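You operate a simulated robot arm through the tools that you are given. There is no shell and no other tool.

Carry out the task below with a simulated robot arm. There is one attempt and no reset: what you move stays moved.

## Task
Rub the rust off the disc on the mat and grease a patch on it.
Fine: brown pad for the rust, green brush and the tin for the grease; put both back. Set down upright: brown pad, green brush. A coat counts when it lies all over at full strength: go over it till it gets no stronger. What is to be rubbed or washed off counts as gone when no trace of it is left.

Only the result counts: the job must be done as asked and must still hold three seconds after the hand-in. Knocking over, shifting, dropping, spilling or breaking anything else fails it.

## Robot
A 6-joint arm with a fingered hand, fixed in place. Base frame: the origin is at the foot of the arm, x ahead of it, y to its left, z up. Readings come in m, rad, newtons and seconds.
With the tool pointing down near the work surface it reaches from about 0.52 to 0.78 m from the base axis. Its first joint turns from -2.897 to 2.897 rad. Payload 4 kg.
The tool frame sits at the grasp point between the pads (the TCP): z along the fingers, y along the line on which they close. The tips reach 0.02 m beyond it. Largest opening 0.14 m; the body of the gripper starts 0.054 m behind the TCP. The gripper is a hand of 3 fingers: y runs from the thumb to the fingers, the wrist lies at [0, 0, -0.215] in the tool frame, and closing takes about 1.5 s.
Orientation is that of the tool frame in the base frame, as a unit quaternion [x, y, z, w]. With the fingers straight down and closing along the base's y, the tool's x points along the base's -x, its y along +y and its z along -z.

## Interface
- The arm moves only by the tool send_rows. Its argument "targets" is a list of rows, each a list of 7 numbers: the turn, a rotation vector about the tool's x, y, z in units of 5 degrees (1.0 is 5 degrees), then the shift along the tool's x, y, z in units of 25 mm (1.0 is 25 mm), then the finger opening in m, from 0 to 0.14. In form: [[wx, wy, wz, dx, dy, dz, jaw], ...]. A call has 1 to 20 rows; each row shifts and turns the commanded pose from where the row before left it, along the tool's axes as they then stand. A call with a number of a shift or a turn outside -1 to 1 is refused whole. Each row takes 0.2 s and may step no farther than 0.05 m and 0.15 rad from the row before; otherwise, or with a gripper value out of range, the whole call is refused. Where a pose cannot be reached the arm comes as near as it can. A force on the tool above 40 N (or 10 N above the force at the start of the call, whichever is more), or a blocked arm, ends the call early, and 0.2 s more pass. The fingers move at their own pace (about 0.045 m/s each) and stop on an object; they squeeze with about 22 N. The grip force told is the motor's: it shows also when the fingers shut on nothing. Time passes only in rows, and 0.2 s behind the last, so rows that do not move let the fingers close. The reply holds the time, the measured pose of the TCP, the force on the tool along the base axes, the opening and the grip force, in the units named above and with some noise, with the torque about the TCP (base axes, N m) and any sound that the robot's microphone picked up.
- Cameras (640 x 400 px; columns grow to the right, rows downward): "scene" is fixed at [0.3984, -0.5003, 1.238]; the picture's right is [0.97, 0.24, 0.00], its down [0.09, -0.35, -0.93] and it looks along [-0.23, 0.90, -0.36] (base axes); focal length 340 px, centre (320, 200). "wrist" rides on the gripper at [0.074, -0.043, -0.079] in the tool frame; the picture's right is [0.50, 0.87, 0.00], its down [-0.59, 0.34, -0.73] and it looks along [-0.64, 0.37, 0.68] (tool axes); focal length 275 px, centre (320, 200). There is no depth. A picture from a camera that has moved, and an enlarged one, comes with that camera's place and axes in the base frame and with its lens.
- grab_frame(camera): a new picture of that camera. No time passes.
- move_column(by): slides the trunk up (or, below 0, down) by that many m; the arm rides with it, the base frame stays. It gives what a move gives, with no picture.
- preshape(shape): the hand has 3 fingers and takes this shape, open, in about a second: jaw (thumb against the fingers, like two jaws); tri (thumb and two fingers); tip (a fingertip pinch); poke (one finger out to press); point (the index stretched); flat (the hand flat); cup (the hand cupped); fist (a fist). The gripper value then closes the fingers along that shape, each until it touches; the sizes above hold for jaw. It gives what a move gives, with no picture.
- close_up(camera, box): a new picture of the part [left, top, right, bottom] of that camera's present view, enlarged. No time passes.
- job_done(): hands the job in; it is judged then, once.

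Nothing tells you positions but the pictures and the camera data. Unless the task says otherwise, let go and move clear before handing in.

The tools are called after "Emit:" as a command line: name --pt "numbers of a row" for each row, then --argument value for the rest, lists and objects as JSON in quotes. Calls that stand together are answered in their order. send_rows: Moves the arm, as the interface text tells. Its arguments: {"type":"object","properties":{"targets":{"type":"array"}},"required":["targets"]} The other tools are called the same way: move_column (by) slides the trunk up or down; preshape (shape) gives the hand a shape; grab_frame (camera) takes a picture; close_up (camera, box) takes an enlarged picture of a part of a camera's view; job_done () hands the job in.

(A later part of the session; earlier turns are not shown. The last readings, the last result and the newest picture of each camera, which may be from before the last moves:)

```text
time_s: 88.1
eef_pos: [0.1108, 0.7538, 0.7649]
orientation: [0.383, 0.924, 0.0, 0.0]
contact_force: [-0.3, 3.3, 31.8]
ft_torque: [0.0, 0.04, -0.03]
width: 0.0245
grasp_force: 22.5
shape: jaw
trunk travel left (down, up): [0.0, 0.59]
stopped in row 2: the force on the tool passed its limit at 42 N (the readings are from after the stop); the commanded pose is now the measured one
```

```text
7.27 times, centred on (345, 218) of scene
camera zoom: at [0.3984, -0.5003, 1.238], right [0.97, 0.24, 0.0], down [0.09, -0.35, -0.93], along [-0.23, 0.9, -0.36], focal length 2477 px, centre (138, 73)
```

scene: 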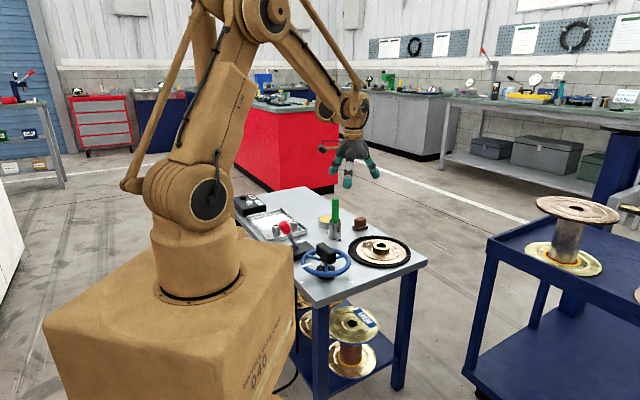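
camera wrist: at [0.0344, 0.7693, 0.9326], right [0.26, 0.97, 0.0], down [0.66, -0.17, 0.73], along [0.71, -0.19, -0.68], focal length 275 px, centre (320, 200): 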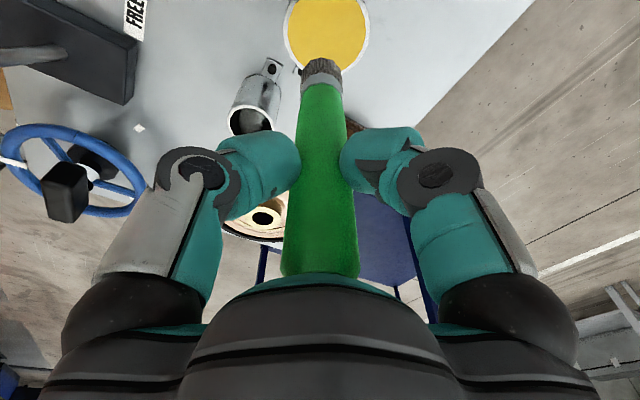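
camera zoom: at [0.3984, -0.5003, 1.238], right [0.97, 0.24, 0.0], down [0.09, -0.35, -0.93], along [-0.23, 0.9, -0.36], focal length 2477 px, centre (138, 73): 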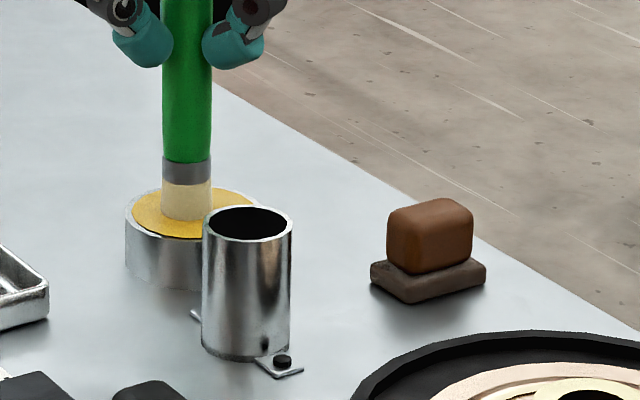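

The bristles touched the grease and have taken up yellow. The force rose higher than I wanted, so I'll lift now and check that the brush still sits straight.

Emit:
send_rows --pt "0 0 0 0 0 -0.2 0.0" --pt "0 0 0 0 0 -0.8 0.0" --pt "0 0 0 0 0 -0.8 0.0" --pt "0 0 0 0 0 -0.8 0.0" --pt "0 0 0 0 0 -0.8 0.0"

Emit:
close_up --camera "scene" --box '[300, 150, 380, 245]'

Emit:
grab_frame --camera "wrist"

```text
time_s: 89.3
eef_pos: [0.111, 0.7544, 0.8475]
orientation: [0.383, 0.924, -0.002, 0.0]
contact_force: [-0.1, -0.6, -1.6]
ft_torque: [0.0, 0.0, -0.02]
width: 0.0238
grasp_force: 22.1
shape: jaw
trunk travel left (down, up): [0.0, 0.59]
```

```text
4.21 times, centred on (340, 198) of scene
camera zoom: at [0.3984, -0.5003, 1.238], right [0.97, 0.24, 0.0], down [0.09, -0.35, -0.93], along [-0.23, 0.9, -0.36], focal length 1434 px, centre (236, 210)
```

zoom: 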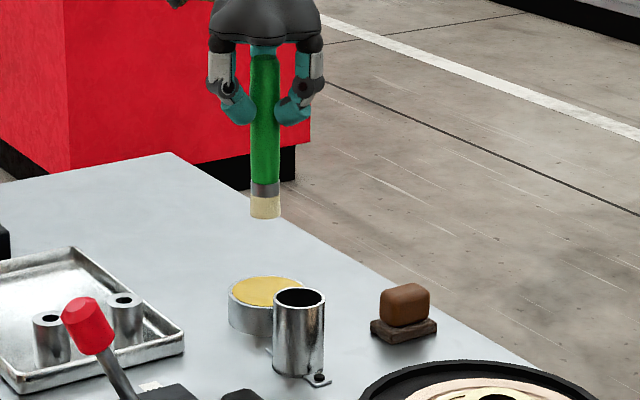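

```text
taken
camera wrist: at [0.0277, 0.7758, 0.9262], right [0.26, 0.97, 0.0], down [0.66, -0.17, 0.73], along [0.71, -0.19, -0.68], focal length 275 px, centre (320, 200)
```

wrist: 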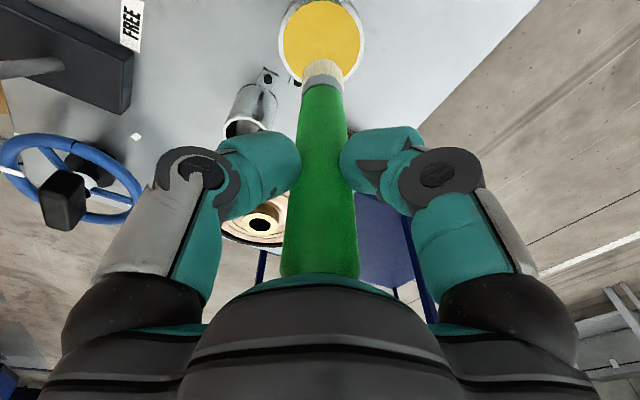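

The brush is loaded and straight. I'll carry it over the spot where the rust was, near (0.301, 0.617), and come down above the plate.

Emit:
send_rows --pt "0 0 0 -0.925 0.15 0 0.0" --pt "0 0 0 -0.925 0.15 0 0.0" --pt "0 0 0 -0.925 0.15 0 0.0" --pt "0 0 0 -0.925 0.15 0 0.0" --pt "0 0 0 -0.925 0.15 0 0.0" --pt "0 0 0 -0.925 0.15 0 0.0" --pt "0 0 0 -0.925 0.15 0 0.0" --pt "0 0 0 -0.925 0.15 0 0.0" --pt "0 0 0 -0.925 0.15 0 0.0" --pt "0 0 0 -0.925 0.15 0 0.0" --pt "0 0 0 0 0 0.8 0.0" --pt "0 0 0 0 0 0.8 0.0" --pt "0 0 0 0 0 0.8 0.0" --pt "0 0 0 0 0 0.8 0.0"

Emit:
grab_frame --camera "wrist"

Emit:
close_up --camera "scene" --box '[345, 215, 415, 265]'

```text
time_s: 92.3
eef_pos: [0.3019, 0.618, 0.7672]
orientation: [0.383, 0.924, -0.001, 0.0]
contact_force: [-0.1, -0.4, -0.7]
ft_torque: [-0.03, 0.01, 0.01]
width: 0.0239
grasp_force: 21.9
shape: jaw
trunk travel left (down, up): [0.0, 0.59]
```

```text
taken
camera wrist: at [0.2181, 0.6394, 0.8463], right [0.26, 0.97, 0.0], down [0.66, -0.17, 0.73], along [0.71, -0.19, -0.68], focal length 275 px, centre (320, 200)
```

wrist: 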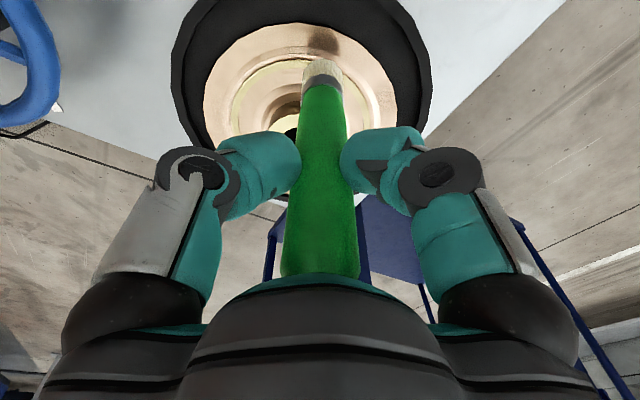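

```text
8.00 times, centred on (380, 240) of scene
camera zoom: at [0.3984, -0.5003, 1.238], right [0.97, 0.24, 0.0], down [0.09, -0.35, -0.93], along [-0.23, 0.9, -0.36], focal length 2724 px, centre (-160, -120)
```

zoom: 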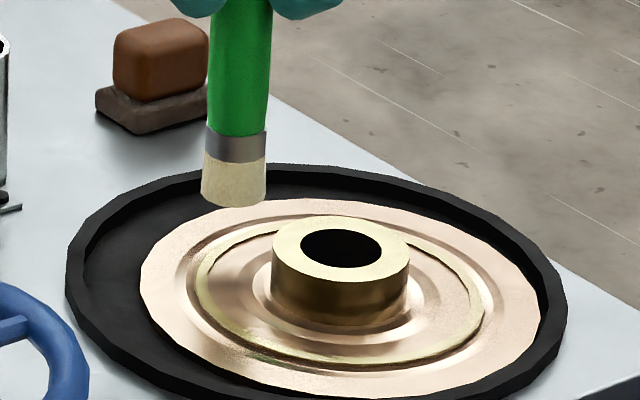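

Emit:
send_rows --pt "0 0 0 0 0 0.3 0.0" --pt "0 0 0 0 0 0.3 0.0"

Emit:
send_rows --pt "0 0 0 0 0 0.06 0.0" --pt "0 0 0 0 0 0.04 0.0"

Emit:
send_rows --pt "0 0 0 0 0 0.04 0.0"

Emit:
send_rows --pt "0 0 0 0 0 0.04 0.0"

Emit:
close_up --camera "scene" --box '[345, 215, 415, 265]'

```text
time_s: 92.9
eef_pos: [0.3026, 0.6173, 0.7516]
orientation: [0.383, 0.924, -0.001, 0.001]
contact_force: [0.5, 0.6, -0.9]
ft_torque: [0.02, -0.02, 0.02]
width: 0.024
grasp_force: 21.9
shape: jaw
trunk travel left (down, up): [0.0, 0.59]
```

```text
time_s: 93.5
eef_pos: [0.3018, 0.617, 0.7497]
orientation: [0.383, 0.924, -0.001, 0.001]
contact_force: [0.5, 0.0, -0.1]
ft_torque: [0.0, -0.01, 0.01]
width: 0.0243
grasp_force: 22.4
shape: jaw
trunk travel left (down, up): [0.0, 0.59]
```

```text
time_s: 93.9
eef_pos: [0.3021, 0.617, 0.7475]
orientation: [0.382, 0.924, -0.001, 0.001]
contact_force: [-0.4, 0.5, -1.0]
ft_torque: [-0.02, 0.02, -0.01]
width: 0.0238
grasp_force: 22.2
shape: jaw
trunk travel left (down, up): [0.0, 0.59]
```

```text
time_s: 94.3
eef_pos: [0.3016, 0.6173, 0.7473]
orientation: [0.383, 0.924, -0.001, 0.0]
contact_force: [0.0, 0.5, -1.1]
ft_torque: [0.03, -0.02, 0.03]
width: 0.024
grasp_force: 22.1
shape: jaw
trunk travel left (down, up): [0.0, 0.59]
```

```text
8.00 times, centred on (380, 240) of scene
camera zoom: at [0.3984, -0.5003, 1.238], right [0.97, 0.24, 0.0], down [0.09, -0.35, -0.93], along [-0.23, 0.9, -0.36], focal length 2724 px, centre (-160, -120)
```

zoom: 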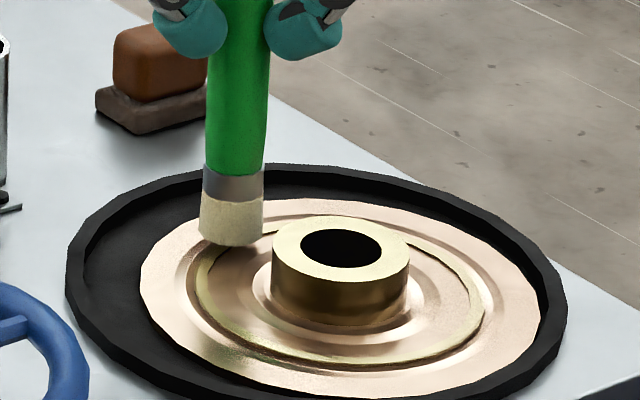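

Emit:
send_rows --pt "0 0 0 0 0 0.04 0.0"

Emit:
send_rows --pt "0 0 0 0 0 0.04 0.0"

Emit:
send_rows --pt "0 0 0 0 0 0.04 0.0"

Emit:
close_up --camera "scene" --box '[345, 225, 395, 260]'

```text
time_s: 94.7
eef_pos: [0.301, 0.6163, 0.7465]
orientation: [0.383, 0.924, -0.002, 0.0]
contact_force: [-0.1, 0.0, -1.3]
ft_torque: [0.02, -0.03, -0.03]
width: 0.0241
grasp_force: 21.9
shape: jaw
trunk travel left (down, up): [0.0, 0.59]
```

```text
time_s: 95.1
eef_pos: [0.2999, 0.6173, 0.7451]
orientation: [0.383, 0.924, -0.001, 0.001]
contact_force: [-1.6, -0.6, -1.7]
ft_torque: [-0.05, -0.01, 0.02]
width: 0.0241
grasp_force: 22.1
shape: jaw
trunk travel left (down, up): [0.0, 0.59]
```

```text
time_s: 95.5
eef_pos: [0.3012, 0.6164, 0.7453]
orientation: [0.382, 0.924, -0.001, 0.0]
contact_force: [0.2, -0.6, -1.2]
ft_torque: [0.04, 0.01, -0.01]
width: 0.0238
grasp_force: 22.2
shape: jaw
trunk travel left (down, up): [0.0, 0.59]
```

```text
11.43 times, centred on (370, 242) of scene
camera zoom: at [0.3984, -0.5003, 1.238], right [0.97, 0.24, 0.0], down [0.09, -0.35, -0.93], along [-0.23, 0.9, -0.36], focal length 3892 px, centre (-251, -286)
```

zoom: 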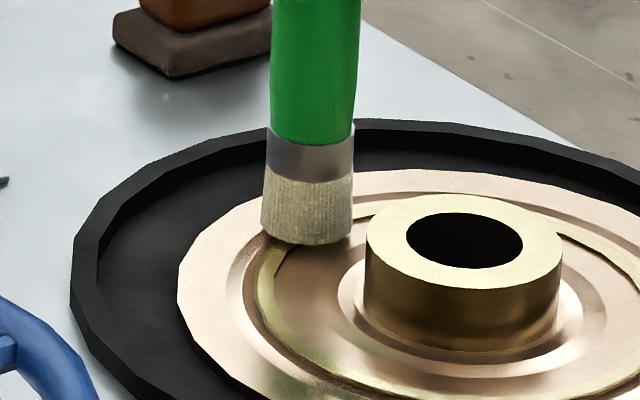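

Emit:
send_rows --pt "0 0 0 0 0 0.04 0.0"

Emit:
send_rows --pt "0 0 0 0 0 0.04 0.0"

Emit:
send_rows --pt "0 0 0 0 0 0.04 0.0"

Emit:
close_up --camera "scene" --box '[345, 225, 395, 260]'

```text
time_s: 95.9
eef_pos: [0.3014, 0.6181, 0.7431]
orientation: [0.383, 0.924, -0.001, 0.0]
contact_force: [0.2, -0.1, -0.6]
ft_torque: [-0.01, 0.01, 0.02]
width: 0.0239
grasp_force: 21.9
shape: jaw
trunk travel left (down, up): [0.0, 0.59]
```

```text
time_s: 96.3
eef_pos: [0.301, 0.6176, 0.7438]
orientation: [0.383, 0.924, -0.001, 0.0]
contact_force: [0.4, -0.5, 0.5]
ft_torque: [0.01, -0.03, 0.0]
width: 0.0239
grasp_force: 22.4
shape: jaw
trunk travel left (down, up): [0.0, 0.59]
```

```text
time_s: 96.7
eef_pos: [0.3006, 0.6168, 0.7427]
orientation: [0.383, 0.924, -0.001, 0.001]
contact_force: [0.0, -0.6, 1.1]
ft_torque: [-0.03, 0.02, -0.02]
width: 0.0239
grasp_force: 21.9
shape: jaw
trunk travel left (down, up): [0.0, 0.59]
```

```text
11.43 times, centred on (370, 242) of scene
camera zoom: at [0.3984, -0.5003, 1.238], right [0.97, 0.24, 0.0], down [0.09, -0.35, -0.93], along [-0.23, 0.9, -0.36], focal length 3892 px, centre (-251, -286)
```

zoom: 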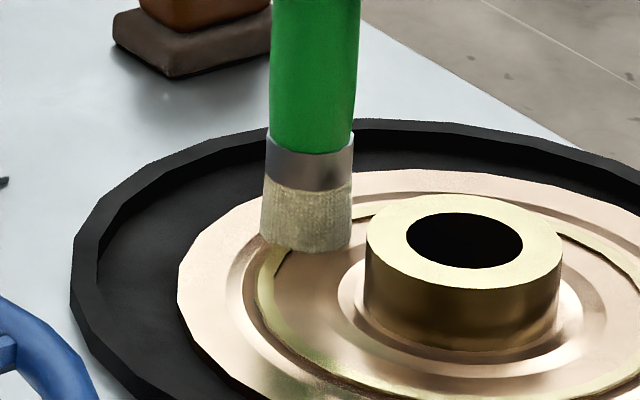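

Contact with about 2 N. I'll press lightly and make a few short strokes to see how the grease appears.

Emit:
send_rows --pt "0 0 0 0 0 0.03 0.0" --pt "0 0 0 0 0.16 0 0.0" --pt "0 0 0 0 0.16 0 0.0" --pt "0 0 0 0 -0.16 0 0.0" --pt "0 0 0 0 -0.16 0 0.0" --pt "0 0 0 0 -0.16 0 0.0"

Emit:
close_up --camera "scene" --box '[345, 225, 395, 260]'

Emit:
grab_frame --camera "wrist"

```text
time_s: 98.1
eef_pos: [0.299, 0.6143, 0.7426]
orientation: [0.383, 0.924, -0.001, 0.0]
contact_force: [1.6, 1.0, 10.4]
ft_torque: [0.12, -0.16, 0.0]
width: 0.0239
grasp_force: 22.4
shape: jaw
trunk travel left (down, up): [0.0, 0.59]
```

```text
11.43 times, centred on (370, 242) of scene
camera zoom: at [0.3984, -0.5003, 1.238], right [0.97, 0.24, 0.0], down [0.09, -0.35, -0.93], along [-0.23, 0.9, -0.36], focal length 3892 px, centre (-251, -286)
```

zoom: 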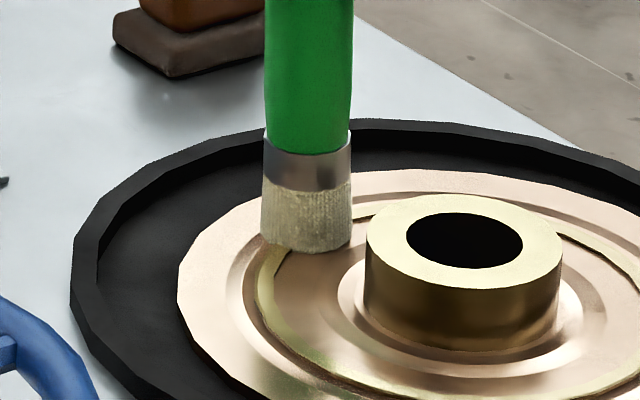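

```text
taken
camera wrist: at [0.2151, 0.6358, 0.8205], right [0.26, 0.97, 0.0], down [0.66, -0.17, 0.74], along [0.71, -0.19, -0.68], focal length 275 px, centre (320, 200)
```

wrist: 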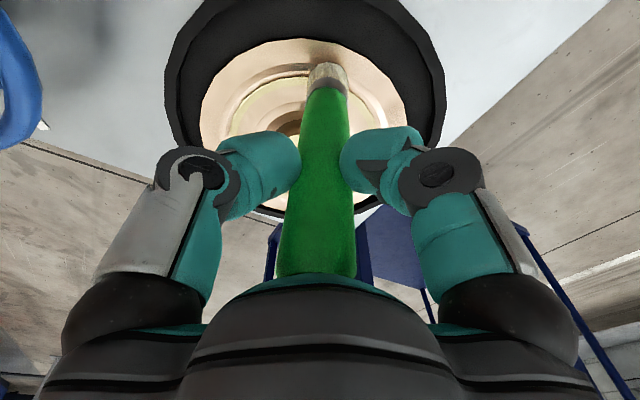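

Emit:
send_rows --pt "0 0 0 0 0 -0.05 0.0" --pt "0 0 0 0 -0.2 0 0.0" --pt "0 0 0 0 -0.2 0 0.0" --pt "0 0 0 0 -0.2 0 0.0"

Emit:
close_up --camera "scene" --box '[345, 225, 395, 260]'

Emit:
close_up --camera "wrist" --box '[190, 20, 420, 160]'

```text
time_s: 99.1
eef_pos: [0.2866, 0.6041, 0.7426]
orientation: [0.384, 0.924, -0.002, 0.001]
contact_force: [0.0, -0.6, -1.6]
ft_torque: [-0.01, 0.02, 0.01]
width: 0.0239
grasp_force: 22.0
shape: jaw
trunk travel left (down, up): [0.0, 0.59]
```

```text
11.43 times, centred on (370, 242) of scene
camera zoom: at [0.3984, -0.5003, 1.238], right [0.97, 0.24, 0.0], down [0.09, -0.35, -0.93], along [-0.23, 0.9, -0.36], focal length 3892 px, centre (-251, -286)
```

zoom: 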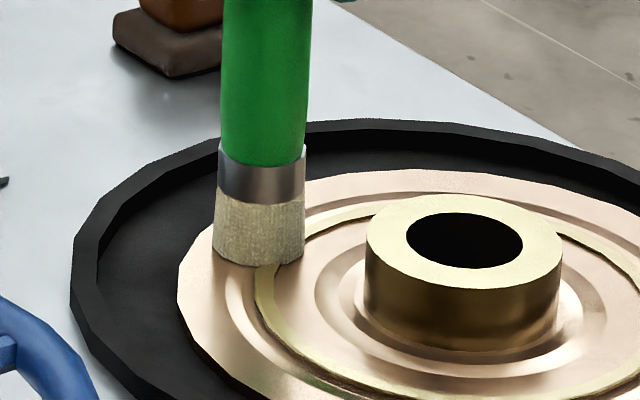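

```text
2.78 times, centred on (305, 90) of wrist
camera zoom: at [0.2041, 0.626, 0.8211], right [0.26, 0.97, 0.0], down [0.66, -0.17, 0.73], along [0.71, -0.19, -0.68], focal length 766 px, centre (362, 506)
```

zoom: 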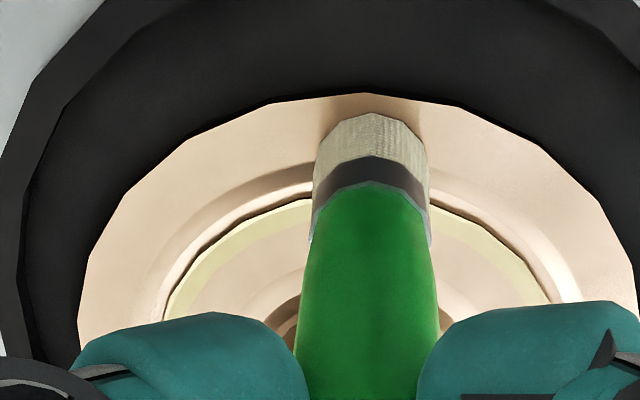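

No grease shows where the brush touched so far. I'll lift it away and look at that spot closely.

Emit:
send_rows --pt "0 0 0 0 0 -0.8 0.0" --pt "0 0 0 0.5 -0.5 -0.8 0.0" --pt "0 0 0 0.5 -0.5 -0.8 0.0"

Emit:
close_up --camera "scene" --box '[352, 236, 392, 262]'

Emit:
close_up --camera "wrist" --box '[190, 0, 430, 150]'

```text
time_s: 99.9
eef_pos: [0.2529, 0.6033, 0.803]
orientation: [0.383, 0.924, -0.002, 0.0]
contact_force: [0.4, -0.7, -0.7]
ft_torque: [0.02, -0.01, -0.02]
width: 0.0238
grasp_force: 21.9
shape: jaw
trunk travel left (down, up): [0.0, 0.59]
```

```text
15.38 times, centred on (372, 249) of scene
camera zoom: at [0.3984, -0.5003, 1.238], right [0.97, 0.24, 0.0], down [0.09, -0.35, -0.93], along [-0.23, 0.9, -0.36], focal length 5239 px, centre (-480, -554)
```

zoom: 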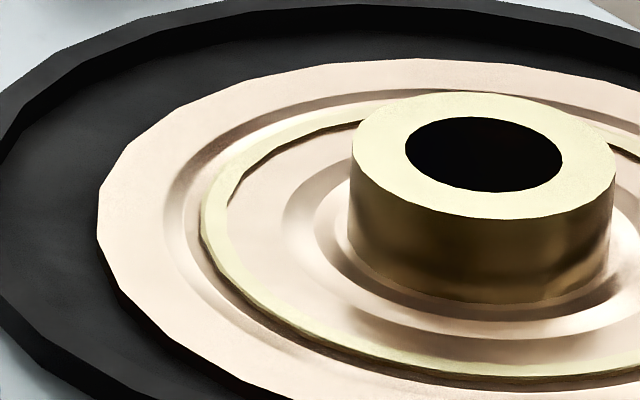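

```text
2.67 times, centred on (310, 75) of wrist
camera zoom: at [0.1692, 0.626, 0.8814], right [0.26, 0.97, 0.0], down [0.66, -0.17, 0.73], along [0.71, -0.19, -0.68], focal length 734 px, centre (347, 533)
```

zoom: 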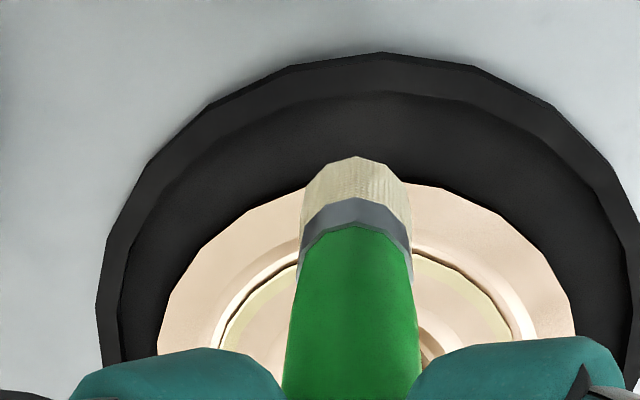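

Emit:
send_rows --pt "0 0 0 -0.38 0.319 0.707 0.0" --pt "0 0 0 -0.38 0.319 0.707 0.0" --pt "0 0 0 -0.38 0.319 0.707 0.0" --pt "0 0 0 0 0 0.2 0.0" --pt "0 0 0 0 0 0.08 0.0"

Emit:
send_rows --pt "0 0 0 0 0 0.06 0.0"

Emit:
send_rows --pt "0 0 0 0 0 0.05 0.0"

Emit:
close_up --camera "scene" --box '[345, 225, 395, 260]'

```text
time_s: 101.1
eef_pos: [0.2912, 0.6002, 0.7431]
orientation: [0.382, 0.924, -0.002, 0.001]
contact_force: [0.1, 0.1, -1.1]
ft_torque: [0.02, -0.01, 0.01]
width: 0.0238
grasp_force: 21.9
shape: jaw
trunk travel left (down, up): [0.0, 0.59]
```

```text
time_s: 101.5
eef_pos: [0.2899, 0.6001, 0.7426]
orientation: [0.382, 0.924, -0.001, 0.0]
contact_force: [1.4, 0.6, 10.3]
ft_torque: [0.01, -0.02, -0.01]
width: 0.0238
grasp_force: 22.3
shape: jaw
trunk travel left (down, up): [0.0, 0.59]
```

```text
time_s: 101.9
eef_pos: [0.2906, 0.5992, 0.7412]
orientation: [0.383, 0.924, 0.0, 0.001]
contact_force: [2.6, 2.2, 20.0]
ft_torque: [0.02, -0.04, 0.0]
width: 0.0241
grasp_force: 22.2
shape: jaw
trunk travel left (down, up): [0.0, 0.59]
```

```text
11.43 times, centred on (370, 242) of scene
camera zoom: at [0.3984, -0.5003, 1.238], right [0.97, 0.24, 0.0], down [0.09, -0.35, -0.93], along [-0.23, 0.9, -0.36], focal length 3892 px, centre (-251, -286)
```

zoom: 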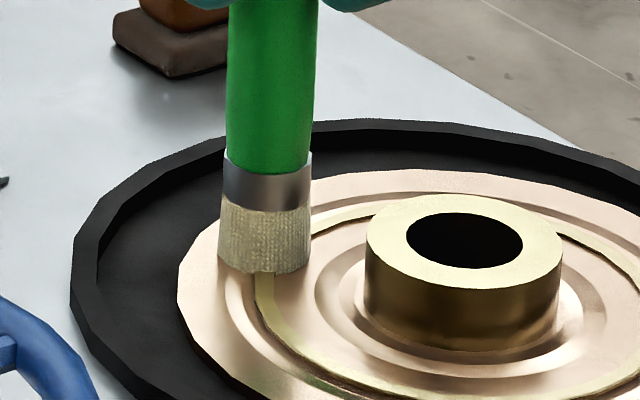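

Emit:
send_rows --pt "0 0 0 0 0 -0.06 0.0"

Emit:
send_rows --pt "0 0 0 0 0.2 0 0.0" --pt "0 0 0 0 0.2 0 0.0" --pt "0 0 0 0 0.2 0 0.0" --pt "0 0 0 0 0.2 0 0.0"

Emit:
close_up --camera "scene" --box '[345, 225, 395, 260]'

```text
time_s: 102.3
eef_pos: [0.2911, 0.5995, 0.7415]
orientation: [0.383, 0.924, -0.001, 0.001]
contact_force: [0.5, 0.9, 9.3]
ft_torque: [-0.03, -0.05, 0.02]
width: 0.0242
grasp_force: 22.5
shape: jaw
trunk travel left (down, up): [0.0, 0.59]
```

```text
time_s: 103.3
eef_pos: [0.3042, 0.6142, 0.7428]
orientation: [0.382, 0.924, 0.0, 0.001]
contact_force: [-2.7, -3.7, 15.2]
ft_torque: [-0.33, 0.32, -0.01]
width: 0.0244
grasp_force: 22.3
shape: jaw
trunk travel left (down, up): [0.0, 0.59]
```

```text
11.43 times, centred on (370, 242) of scene
camera zoom: at [0.3984, -0.5003, 1.238], right [0.97, 0.24, 0.0], down [0.09, -0.35, -0.93], along [-0.23, 0.9, -0.36], focal length 3892 px, centre (-251, -286)
```

zoom: 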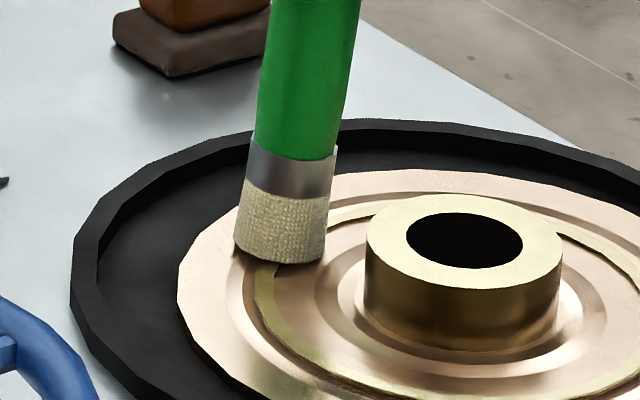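

The brush leans as its tip drags. I'll stroke back with less force, then lift and check for a film.

Emit:
send_rows --pt "0 0 0 0 0 -0.04 0.0" --pt "0 0 0 0 -0.2 0 0.0" --pt "0 0 0 0 -0.2 0 0.0" --pt "0 0 0 0 -0.2 0 0.0" --pt "0 0 0 0 -0.2 0 0.0" --pt "0 0 0 0 -0.2 0 0.0"

Emit:
send_rows --pt "0 0 0 0 0 -0.8 0.0" --pt "0 0 0 0.5 -0.5 -0.8 0.0" --pt "0 0 0 0.5 -0.5 -0.8 0.0" --pt "0 0 0 0.5 -0.5 -0.8 0.0"

Emit:
close_up --camera "scene" --box '[352, 236, 392, 262]'

Emit:
grab_frame --camera "scene"

Emit:
grab_frame --camera "wrist"

```text
time_s: 104.7
eef_pos: [0.2863, 0.5966, 0.7413]
orientation: [0.383, 0.924, 0.0, 0.001]
contact_force: [0.2, 0.1, 1.1]
ft_torque: [0.07, -0.09, 0.01]
width: 0.0235
grasp_force: 23.2
shape: jaw
trunk travel left (down, up): [0.0, 0.59]
```

```text
time_s: 105.7
eef_pos: [0.2317, 0.5973, 0.8225]
orientation: [0.383, 0.924, -0.001, 0.0]
contact_force: [0.1, 0.3, -1.0]
ft_torque: [0.0, -0.03, 0.01]
width: 0.0234
grasp_force: 22.2
shape: jaw
trunk travel left (down, up): [0.0, 0.59]
```

```text
15.38 times, centred on (372, 249) of scene
camera zoom: at [0.3984, -0.5003, 1.238], right [0.97, 0.24, 0.0], down [0.09, -0.35, -0.93], along [-0.23, 0.9, -0.36], focal length 5239 px, centre (-480, -554)
```

zoom: 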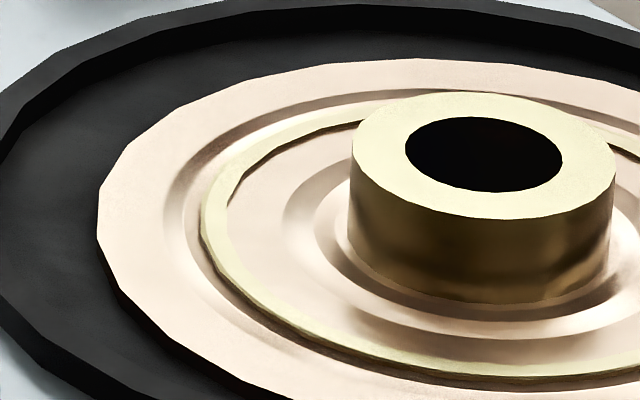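

```text
taken
```

scene: 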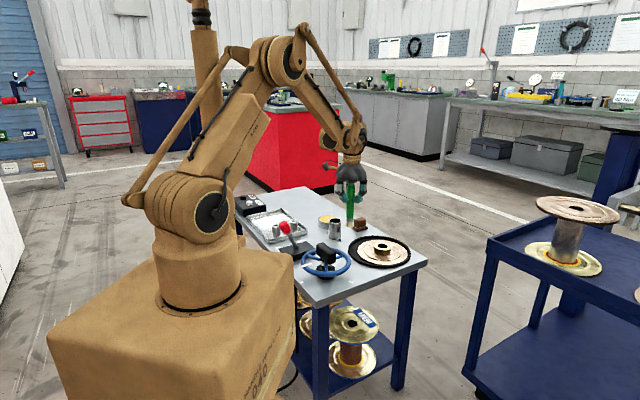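

```text
taken
camera wrist: at [0.1488, 0.6191, 0.9012], right [0.26, 0.97, 0.0], down [0.66, -0.17, 0.73], along [0.71, -0.19, -0.68], focal length 275 px, centre (320, 200)
```

wrist: 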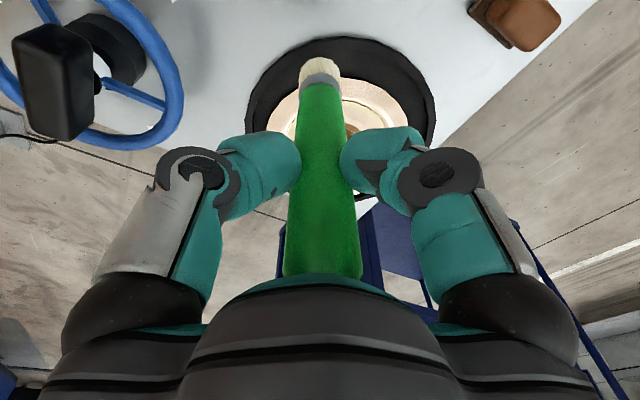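

No film shows on the disc even though the bristles are still pale with grease. I'll move to where the whole disc can be seen and search it carefully for a marked patch.

Emit:
send_rows --pt "0 0 0 -0.023 0.9 -0.32 0.0" --pt "0 0 0 -0.023 0.9 -0.32 0.0" --pt "0 0 0 -0.023 0.9 -0.32 0.0" --pt "0 0 0 -0.023 0.9 -0.32 0.0" --pt "0 0 0 -0.023 0.9 -0.32 0.0" --pt "0 0 0 -0.023 0.9 -0.32 0.0"

Emit:
grab_frame --camera "wrist"

Emit:
close_up --camera "wrist" --box '[130, 0, 330, 125]'

Emit:
close_up --camera "scene" --box '[345, 232, 415, 276]'

```text
time_s: 107.1
eef_pos: [0.3316, 0.6913, 0.87]
orientation: [0.383, 0.924, -0.001, 0.001]
contact_force: [0.3, 0.7, -0.5]
ft_torque: [-0.02, 0.0, 0.01]
width: 0.0236
grasp_force: 21.6
shape: jaw
trunk travel left (down, up): [0.0, 0.59]
```

```text
taken
camera wrist: at [0.2477, 0.713, 0.9488], right [0.26, 0.97, 0.0], down [0.66, -0.17, 0.73], along [0.71, -0.19, -0.68], focal length 275 px, centre (320, 200)
```

wrist: 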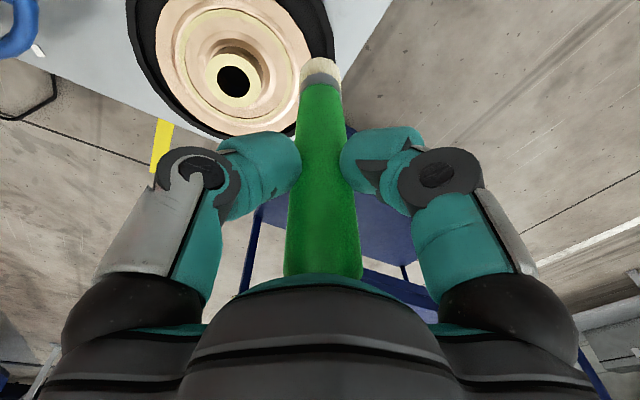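

```text
3.20 times, centred on (230, 62) of wrist
camera zoom: at [0.2477, 0.713, 0.9488], right [0.26, 0.97, 0.0], down [0.66, -0.17, 0.73], along [0.71, -0.19, -0.68], focal length 881 px, centre (608, 640)
```

zoom: 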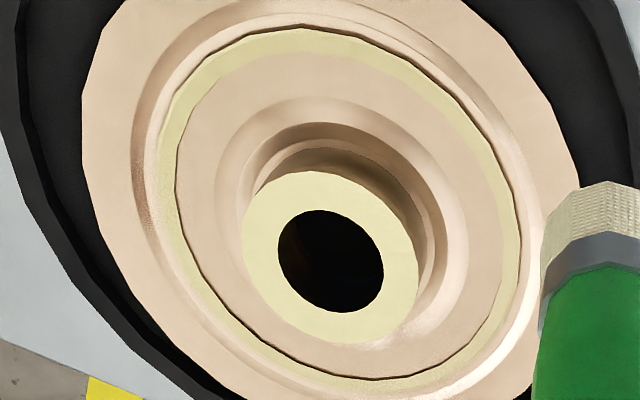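

```text
9.09 times, centred on (380, 254) of scene
camera zoom: at [0.3984, -0.5003, 1.238], right [0.97, 0.24, 0.0], down [0.09, -0.35, -0.93], along [-0.23, 0.9, -0.36], focal length 3096 px, centre (-226, -291)
```

zoom: 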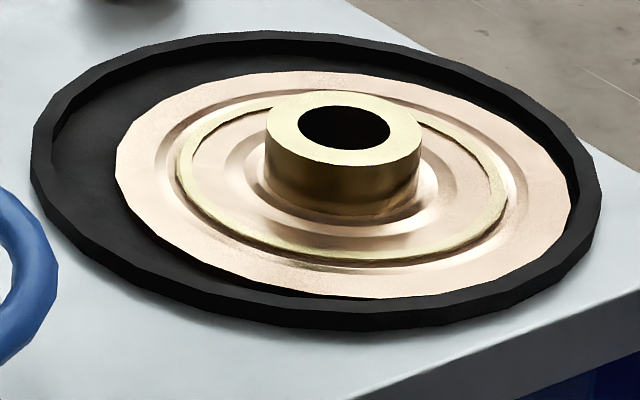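

Emit:
send_rows --pt "0 0 0 -0.01 -0.9 0.32 0.0" --pt "0 0 0 -0.01 -0.9 0.32 0.0" --pt "0 0 0 -0.01 -0.9 0.32 0.0" --pt "0 0 0 -0.185 -0.66 1.0 0.0" --pt "0 0 0 -0.185 -0.66 1.0 0.0" --pt "0 0 0 -0.185 -0.66 1.0 0.0"

Emit:
close_up --camera "scene" --box '[345, 215, 415, 265]'

```text
time_s: 108.5
eef_pos: [0.2579, 0.5971, 0.7714]
orientation: [0.383, 0.924, -0.001, 0.001]
contact_force: [-0.5, 0.2, -0.5]
ft_torque: [0.03, 0.01, -0.03]
width: 0.0234
grasp_force: 22.0
shape: jaw
trunk travel left (down, up): [0.0, 0.59]
```

```text
8.00 times, centred on (380, 240) of scene
camera zoom: at [0.3984, -0.5003, 1.238], right [0.97, 0.24, 0.0], down [0.09, -0.35, -0.93], along [-0.23, 0.9, -0.36], focal length 2724 px, centre (-160, -120)
```

zoom: 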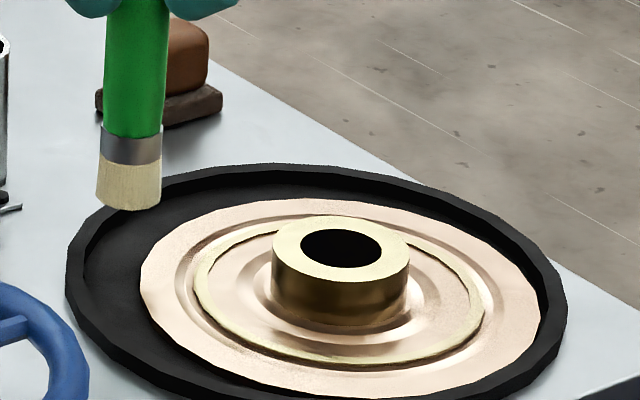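

Emit:
send_rows --pt "0 0 0 -0.085 0.792 0.5 0.0" --pt "0 0 0 -0.085 0.792 0.5 0.0" --pt "0 0 0 0 0 0.08 0.0"

Emit:
send_rows --pt "0 0 0 0 0 0.04 0.0"

Emit:
send_rows --pt "0 0 0 0 0 0.04 0.0"

Emit:
send_rows --pt "0 0 0 0 0 0.04 0.0"

```text
time_s: 109.3
eef_pos: [0.29, 0.6232, 0.7439]
orientation: [0.383, 0.924, -0.001, 0.0]
contact_force: [0.4, -0.2, -1.2]
ft_torque: [0.01, -0.02, 0.02]
width: 0.0233
grasp_force: 21.8
shape: jaw
trunk travel left (down, up): [0.0, 0.59]
```

```text
time_s: 109.7
eef_pos: [0.2895, 0.6224, 0.7431]
orientation: [0.382, 0.924, -0.001, 0.0]
contact_force: [-0.6, -0.4, -1.3]
ft_torque: [-0.02, 0.02, -0.02]
width: 0.0238
grasp_force: 21.9
shape: jaw
trunk travel left (down, up): [0.0, 0.59]
```

```text
time_s: 110.1
eef_pos: [0.2897, 0.6227, 0.7418]
orientation: [0.382, 0.924, -0.001, 0.001]
contact_force: [-0.4, 0.3, -1.0]
ft_torque: [-0.02, 0.01, 0.04]
width: 0.0237
grasp_force: 21.5
shape: jaw
trunk travel left (down, up): [0.0, 0.59]
```

```text
time_s: 110.5
eef_pos: [0.2888, 0.6215, 0.7421]
orientation: [0.382, 0.924, -0.002, 0.0]
contact_force: [0.4, -0.7, 5.2]
ft_torque: [0.03, 0.01, -0.01]
width: 0.0232
grasp_force: 22.3
shape: jaw
trunk travel left (down, up): [0.0, 0.59]
```

Emit:
send_rows --pt "0 0 0 -0.045 -0.195 0 0.0" --pt "0 0 0 -0.045 -0.195 0 0.0" --pt "0 0 0 -0.045 -0.195 0 0.0" --pt "0 0 0 -0.045 -0.195 0 0.0" --pt "0 0 0 -0.045 -0.195 0 0.0"

Emit:
close_up --camera "scene" --box '[345, 225, 395, 260]'

Emit:
close_up --camera "wrist" --box '[200, 0, 430, 140]'

```text
time_s: 111.7
eef_pos: [0.2775, 0.6, 0.7415]
orientation: [0.384, 0.923, -0.001, 0.001]
contact_force: [1.2, 1.9, 10.9]
ft_torque: [0.23, -0.13, -0.05]
width: 0.024
grasp_force: 21.7
shape: jaw
trunk travel left (down, up): [0.0, 0.59]
```

```text
11.43 times, centred on (370, 242) of scene
camera zoom: at [0.3984, -0.5003, 1.238], right [0.97, 0.24, 0.0], down [0.09, -0.35, -0.93], along [-0.23, 0.9, -0.36], focal length 3892 px, centre (-251, -286)
```

zoom: 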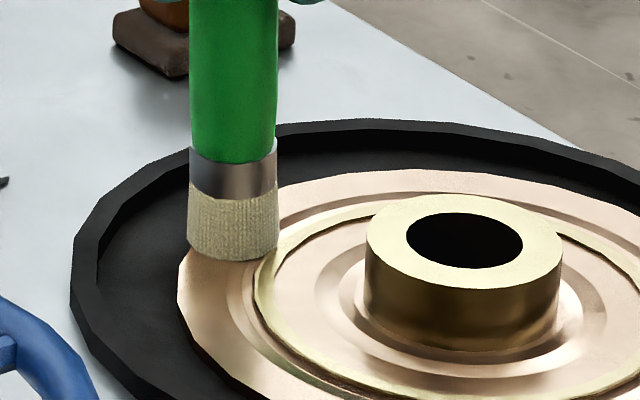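

```text
2.78 times, centred on (315, 70) of wrist
camera zoom: at [0.1929, 0.6225, 0.8205], right [0.26, 0.97, 0.0], down [0.66, -0.17, 0.73], along [0.71, -0.19, -0.68], focal length 766 px, centre (334, 562)
```

zoom: 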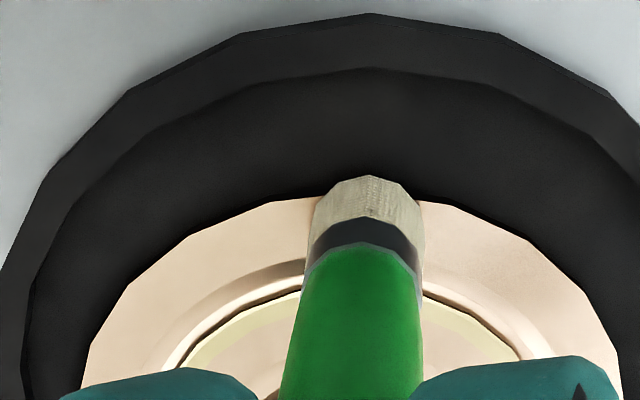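

The bristles slide over this part without leaving anything, so the patch may be marked somewhere else on the disc. I'll lift off and search the whole disc at high magnification.

Emit:
send_rows --pt "0 0 0 0 0 -0.8 0.0" --pt "0 0 0 0.5 -0.5 -0.8 0.0" --pt "0 0 0 0.5 -0.5 -0.8 0.0" --pt "0 0 0 0.5 -0.5 -0.8 0.0"

Emit:
close_up --camera "scene" --box '[355, 236, 385, 256]'

Emit:
close_up --camera "scene" --box '[380, 236, 410, 256]'

Emit:
close_up --camera "scene" --box '[360, 250, 390, 270]'

Emit:
close_up --camera "scene" --box '[380, 250, 410, 270]'

```text
time_s: 112.7
eef_pos: [0.2225, 0.6, 0.8205]
orientation: [0.383, 0.924, -0.001, 0.001]
contact_force: [0.4, 0.1, -0.5]
ft_torque: [-0.01, 0.01, 0.0]
width: 0.0232
grasp_force: 22.0
shape: jaw
trunk travel left (down, up): [0.0, 0.59]
```

```text
16.00 times, centred on (370, 246) of scene
camera zoom: at [0.3984, -0.5003, 1.238], right [0.97, 0.24, 0.0], down [0.09, -0.35, -0.93], along [-0.23, 0.9, -0.36], focal length 5448 px, centre (-480, -536)
```

zoom: 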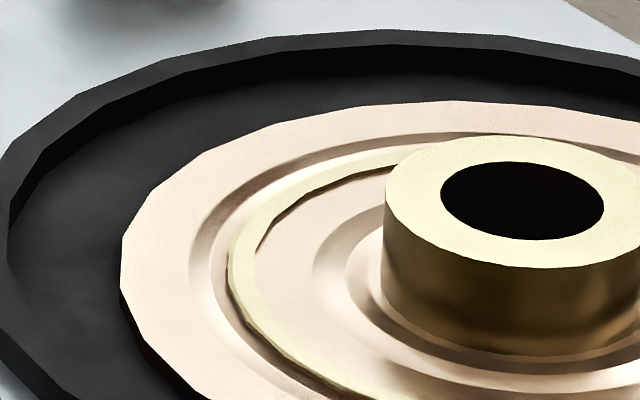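

```text
16.00 times, centred on (395, 246) of scene
camera zoom: at [0.3984, -0.5003, 1.238], right [0.97, 0.24, 0.0], down [0.09, -0.35, -0.93], along [-0.23, 0.9, -0.36], focal length 5448 px, centre (-880, -536)
```

zoom: 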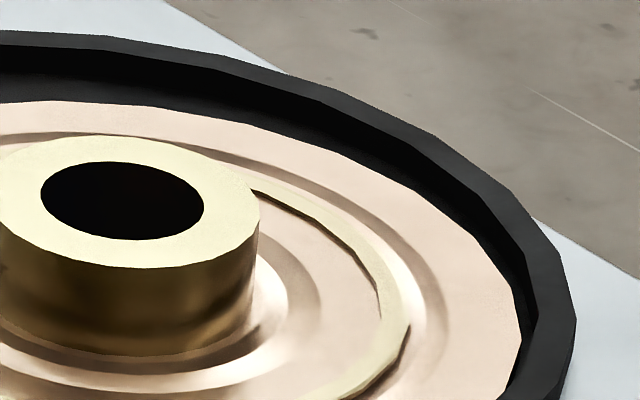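

```text
16.00 times, centred on (375, 260) of scene
camera zoom: at [0.3984, -0.5003, 1.238], right [0.97, 0.24, 0.0], down [0.09, -0.35, -0.93], along [-0.23, 0.9, -0.36], focal length 5448 px, centre (-560, -760)
```

zoom: 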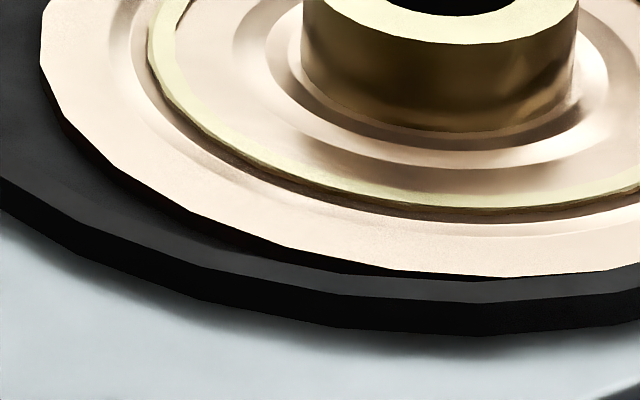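

```text
16.00 times, centred on (395, 260) of scene
camera zoom: at [0.3984, -0.5003, 1.238], right [0.97, 0.24, 0.0], down [0.09, -0.35, -0.93], along [-0.23, 0.9, -0.36], focal length 5448 px, centre (-880, -760)
```

zoom: 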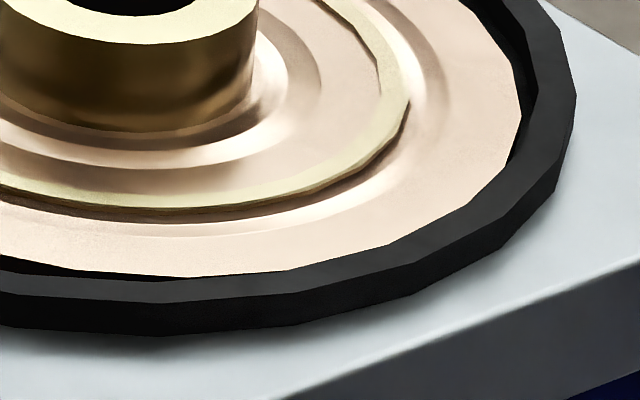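

Emit:
send_rows --pt "0 0 0 0.07 0.96 0 0.0" --pt "0 0 0 0.07 0.96 0 0.0" --pt "0 0 0 0.07 0.96 0.2 0.0" --pt "0 0 0 0.07 0.96 0.4 0.0" --pt "0 0 0 0.07 0.96 0.4 0.0"

Emit:
grab_frame --camera "wrist"

Emit:
close_up --camera "wrist" --box '[160, 20, 300, 110]'

```text
time_s: 113.9
eef_pos: [0.3023, 0.693, 0.7959]
orientation: [0.383, 0.924, -0.001, 0.001]
contact_force: [0.5, -0.7, -0.7]
ft_torque: [-0.02, 0.01, -0.03]
width: 0.0232
grasp_force: 22.6
shape: jaw
trunk travel left (down, up): [0.0, 0.59]
```

```text
taken
camera wrist: at [0.2188, 0.7148, 0.8743], right [0.26, 0.97, 0.0], down [0.66, -0.17, 0.73], along [0.71, -0.19, -0.68], focal length 275 px, centre (320, 200)
```

wrist: 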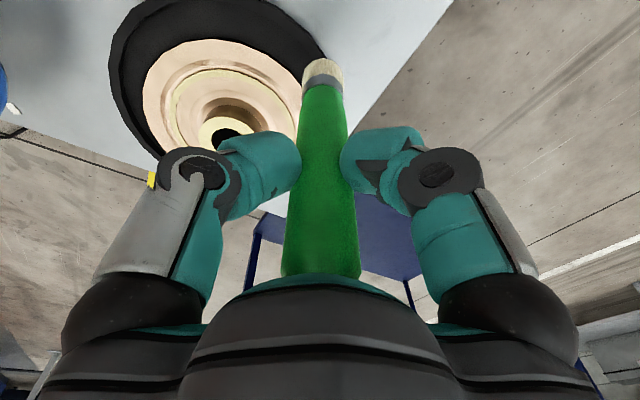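

```text
4.44 times, centred on (230, 65) of wrist
camera zoom: at [0.2188, 0.7148, 0.8743], right [0.26, 0.97, 0.0], down [0.66, -0.17, 0.73], along [0.71, -0.19, -0.68], focal length 1224 px, centre (720, 800)
```

zoom: 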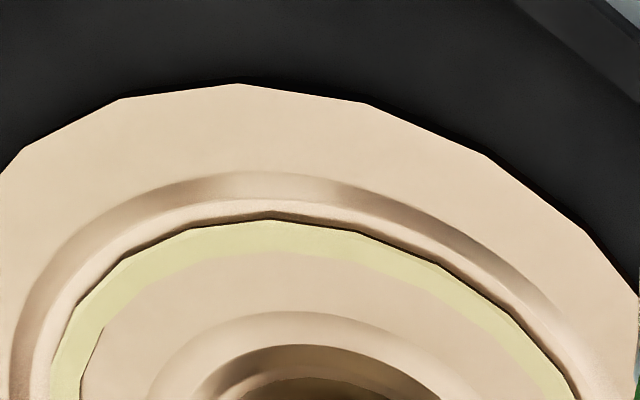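

Emit:
close_up --camera "wrist" --box '[290, 50, 350, 100]'

Emit:
close_up --camera "scene" --box '[355, 195, 415, 235]'

Emit:
close_up --camera "scene" --box '[310, 200, 350, 245]'

```text
8.00 times, centred on (320, 75) of wrist
camera zoom: at [0.2188, 0.7148, 0.8743], right [0.26, 0.97, 0.0], down [0.66, -0.17, 0.73], along [0.71, -0.19, -0.68], focal length 2202 px, centre (320, 1200)
```

zoom: 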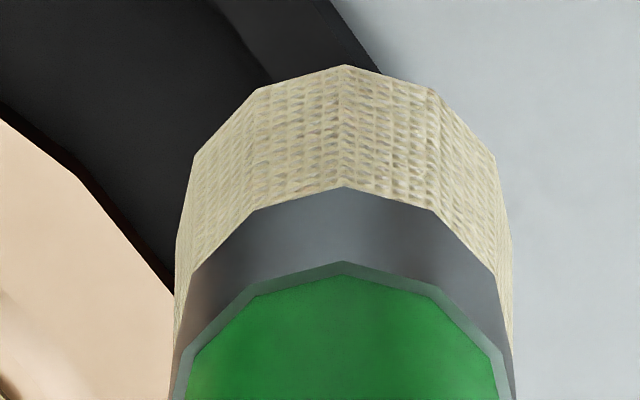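

```text
10.00 times, centred on (385, 215) of scene
camera zoom: at [0.3984, -0.5003, 1.238], right [0.97, 0.24, 0.0], down [0.09, -0.35, -0.93], along [-0.23, 0.9, -0.36], focal length 3405 px, centre (-330, 50)
```

zoom: 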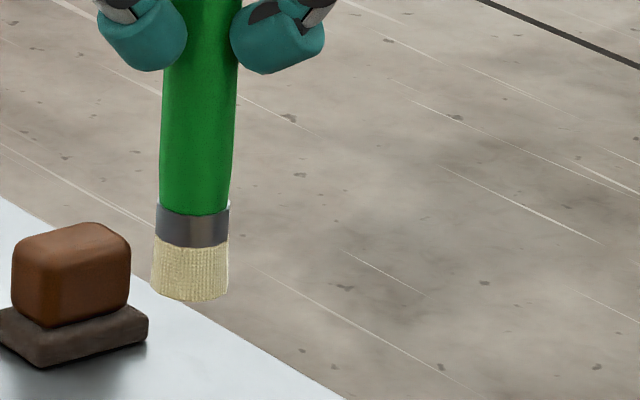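

```text
8.89 times, centred on (330, 222) of scene
camera zoom: at [0.3984, -0.5003, 1.238], right [0.97, 0.24, 0.0], down [0.09, -0.35, -0.93], along [-0.23, 0.9, -0.36], focal length 3027 px, centre (231, 0)
```

zoom: 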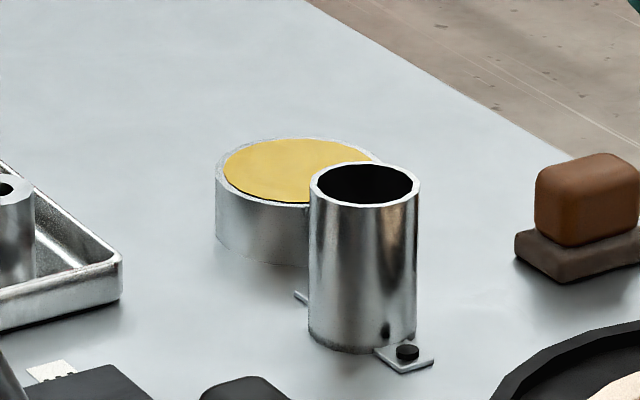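

Nothing took on so far, and the bristles still look evenly loaded. I'll try again with lighter pressure and one long stroke along the outer band.

Emit:
send_rows --pt "0 0 0 -0.497 -0.521 0.652 0.0" --pt "0 0 0 -0.497 -0.521 0.652 0.0" --pt "0 0 0 -0.497 -0.521 0.652 0.0" --pt "0 0 0 0 0 0.1 0.0"

Emit:
send_rows --pt "0 0 0 0 0 0.04 0.0"

Emit:
send_rows --pt "0 0 0 0 0 0.04 0.0"

Emit:
send_rows --pt "0 0 0 0 0 0.03 0.0"

```text
time_s: 114.9
eef_pos: [0.3018, 0.6387, 0.7454]
orientation: [0.383, 0.924, 0.0, 0.0]
contact_force: [0.3, -0.1, -1.3]
ft_torque: [-0.04, 0.01, -0.02]
width: 0.0234
grasp_force: 21.9
shape: jaw
trunk travel left (down, up): [0.0, 0.59]
```

```text
time_s: 115.3
eef_pos: [0.3006, 0.6388, 0.7441]
orientation: [0.383, 0.924, -0.001, 0.0]
contact_force: [-0.2, 0.5, -1.2]
ft_torque: [0.02, 0.01, -0.03]
width: 0.0232
grasp_force: 21.8
shape: jaw
trunk travel left (down, up): [0.0, 0.59]
```

```text
time_s: 115.7
eef_pos: [0.3008, 0.6387, 0.7432]
orientation: [0.383, 0.924, -0.001, 0.0]
contact_force: [-0.7, -0.5, -0.4]
ft_torque: [-0.01, -0.02, 0.0]
width: 0.0232
grasp_force: 21.8
shape: jaw
trunk travel left (down, up): [0.0, 0.59]
```

```text
time_s: 116.1
eef_pos: [0.3009, 0.639, 0.7409]
orientation: [0.383, 0.924, -0.002, 0.001]
contact_force: [0.2, -1.0, 0.3]
ft_torque: [0.0, 0.0, -0.03]
width: 0.0233
grasp_force: 21.7
shape: jaw
trunk travel left (down, up): [0.0, 0.59]
```

Emit:
send_rows --pt "0 0 0 0 0 0.02 0.0" --pt "0 0 0 -0.015 -0.192 0 0.0" --pt "0 0 0 -0.015 -0.192 0 0.0" --pt "0 0 0 -0.015 -0.192 0 0.0" --pt "0 0 0 -0.044 -0.169 0 0.0" --pt "0 0 0 -0.044 -0.169 0 0.0" --pt "0 0 0 -0.044 -0.169 0 0.0" --pt "0 0 0 -0.074 -0.157 0 0.0" --pt "0 0 0 -0.074 -0.157 0 0.0" --pt "0 0 0 -0.074 -0.157 0 0.0"

Emit:
close_up --camera "scene" --box '[345, 225, 395, 260]'

Emit:
close_up --camera "wrist" --box '[200, 0, 430, 140]'

```text
time_s: 118.3
eef_pos: [0.2798, 0.6037, 0.7431]
orientation: [0.383, 0.924, -0.001, 0.001]
contact_force: [0.0, 2.8, 10.1]
ft_torque: [0.36, -0.18, 0.05]
width: 0.0232
grasp_force: 21.8
shape: jaw
trunk travel left (down, up): [0.0, 0.59]
```

```text
11.43 times, centred on (370, 242) of scene
camera zoom: at [0.3984, -0.5003, 1.238], right [0.97, 0.24, 0.0], down [0.09, -0.35, -0.93], along [-0.23, 0.9, -0.36], focal length 3892 px, centre (-251, -286)
```

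zoom: 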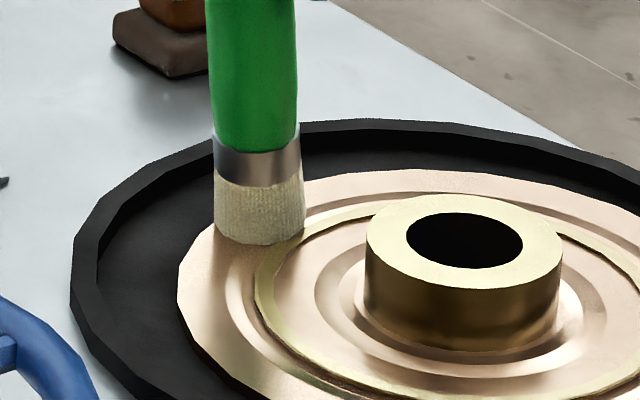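

```text
2.78 times, centred on (315, 70) of wrist
camera zoom: at [0.1965, 0.6256, 0.8206], right [0.26, 0.97, 0.0], down [0.66, -0.17, 0.73], along [0.71, -0.19, -0.68], focal length 766 px, centre (334, 562)
```

zoom: 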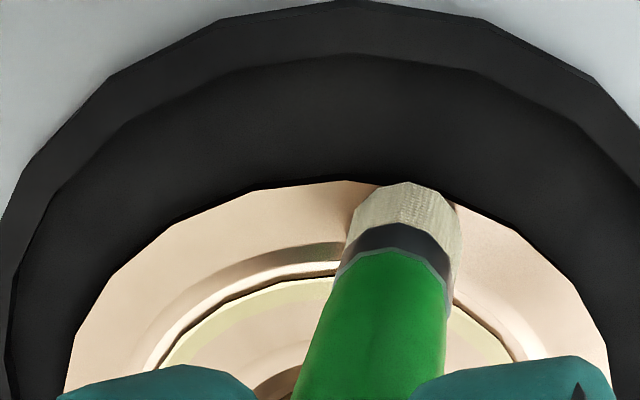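

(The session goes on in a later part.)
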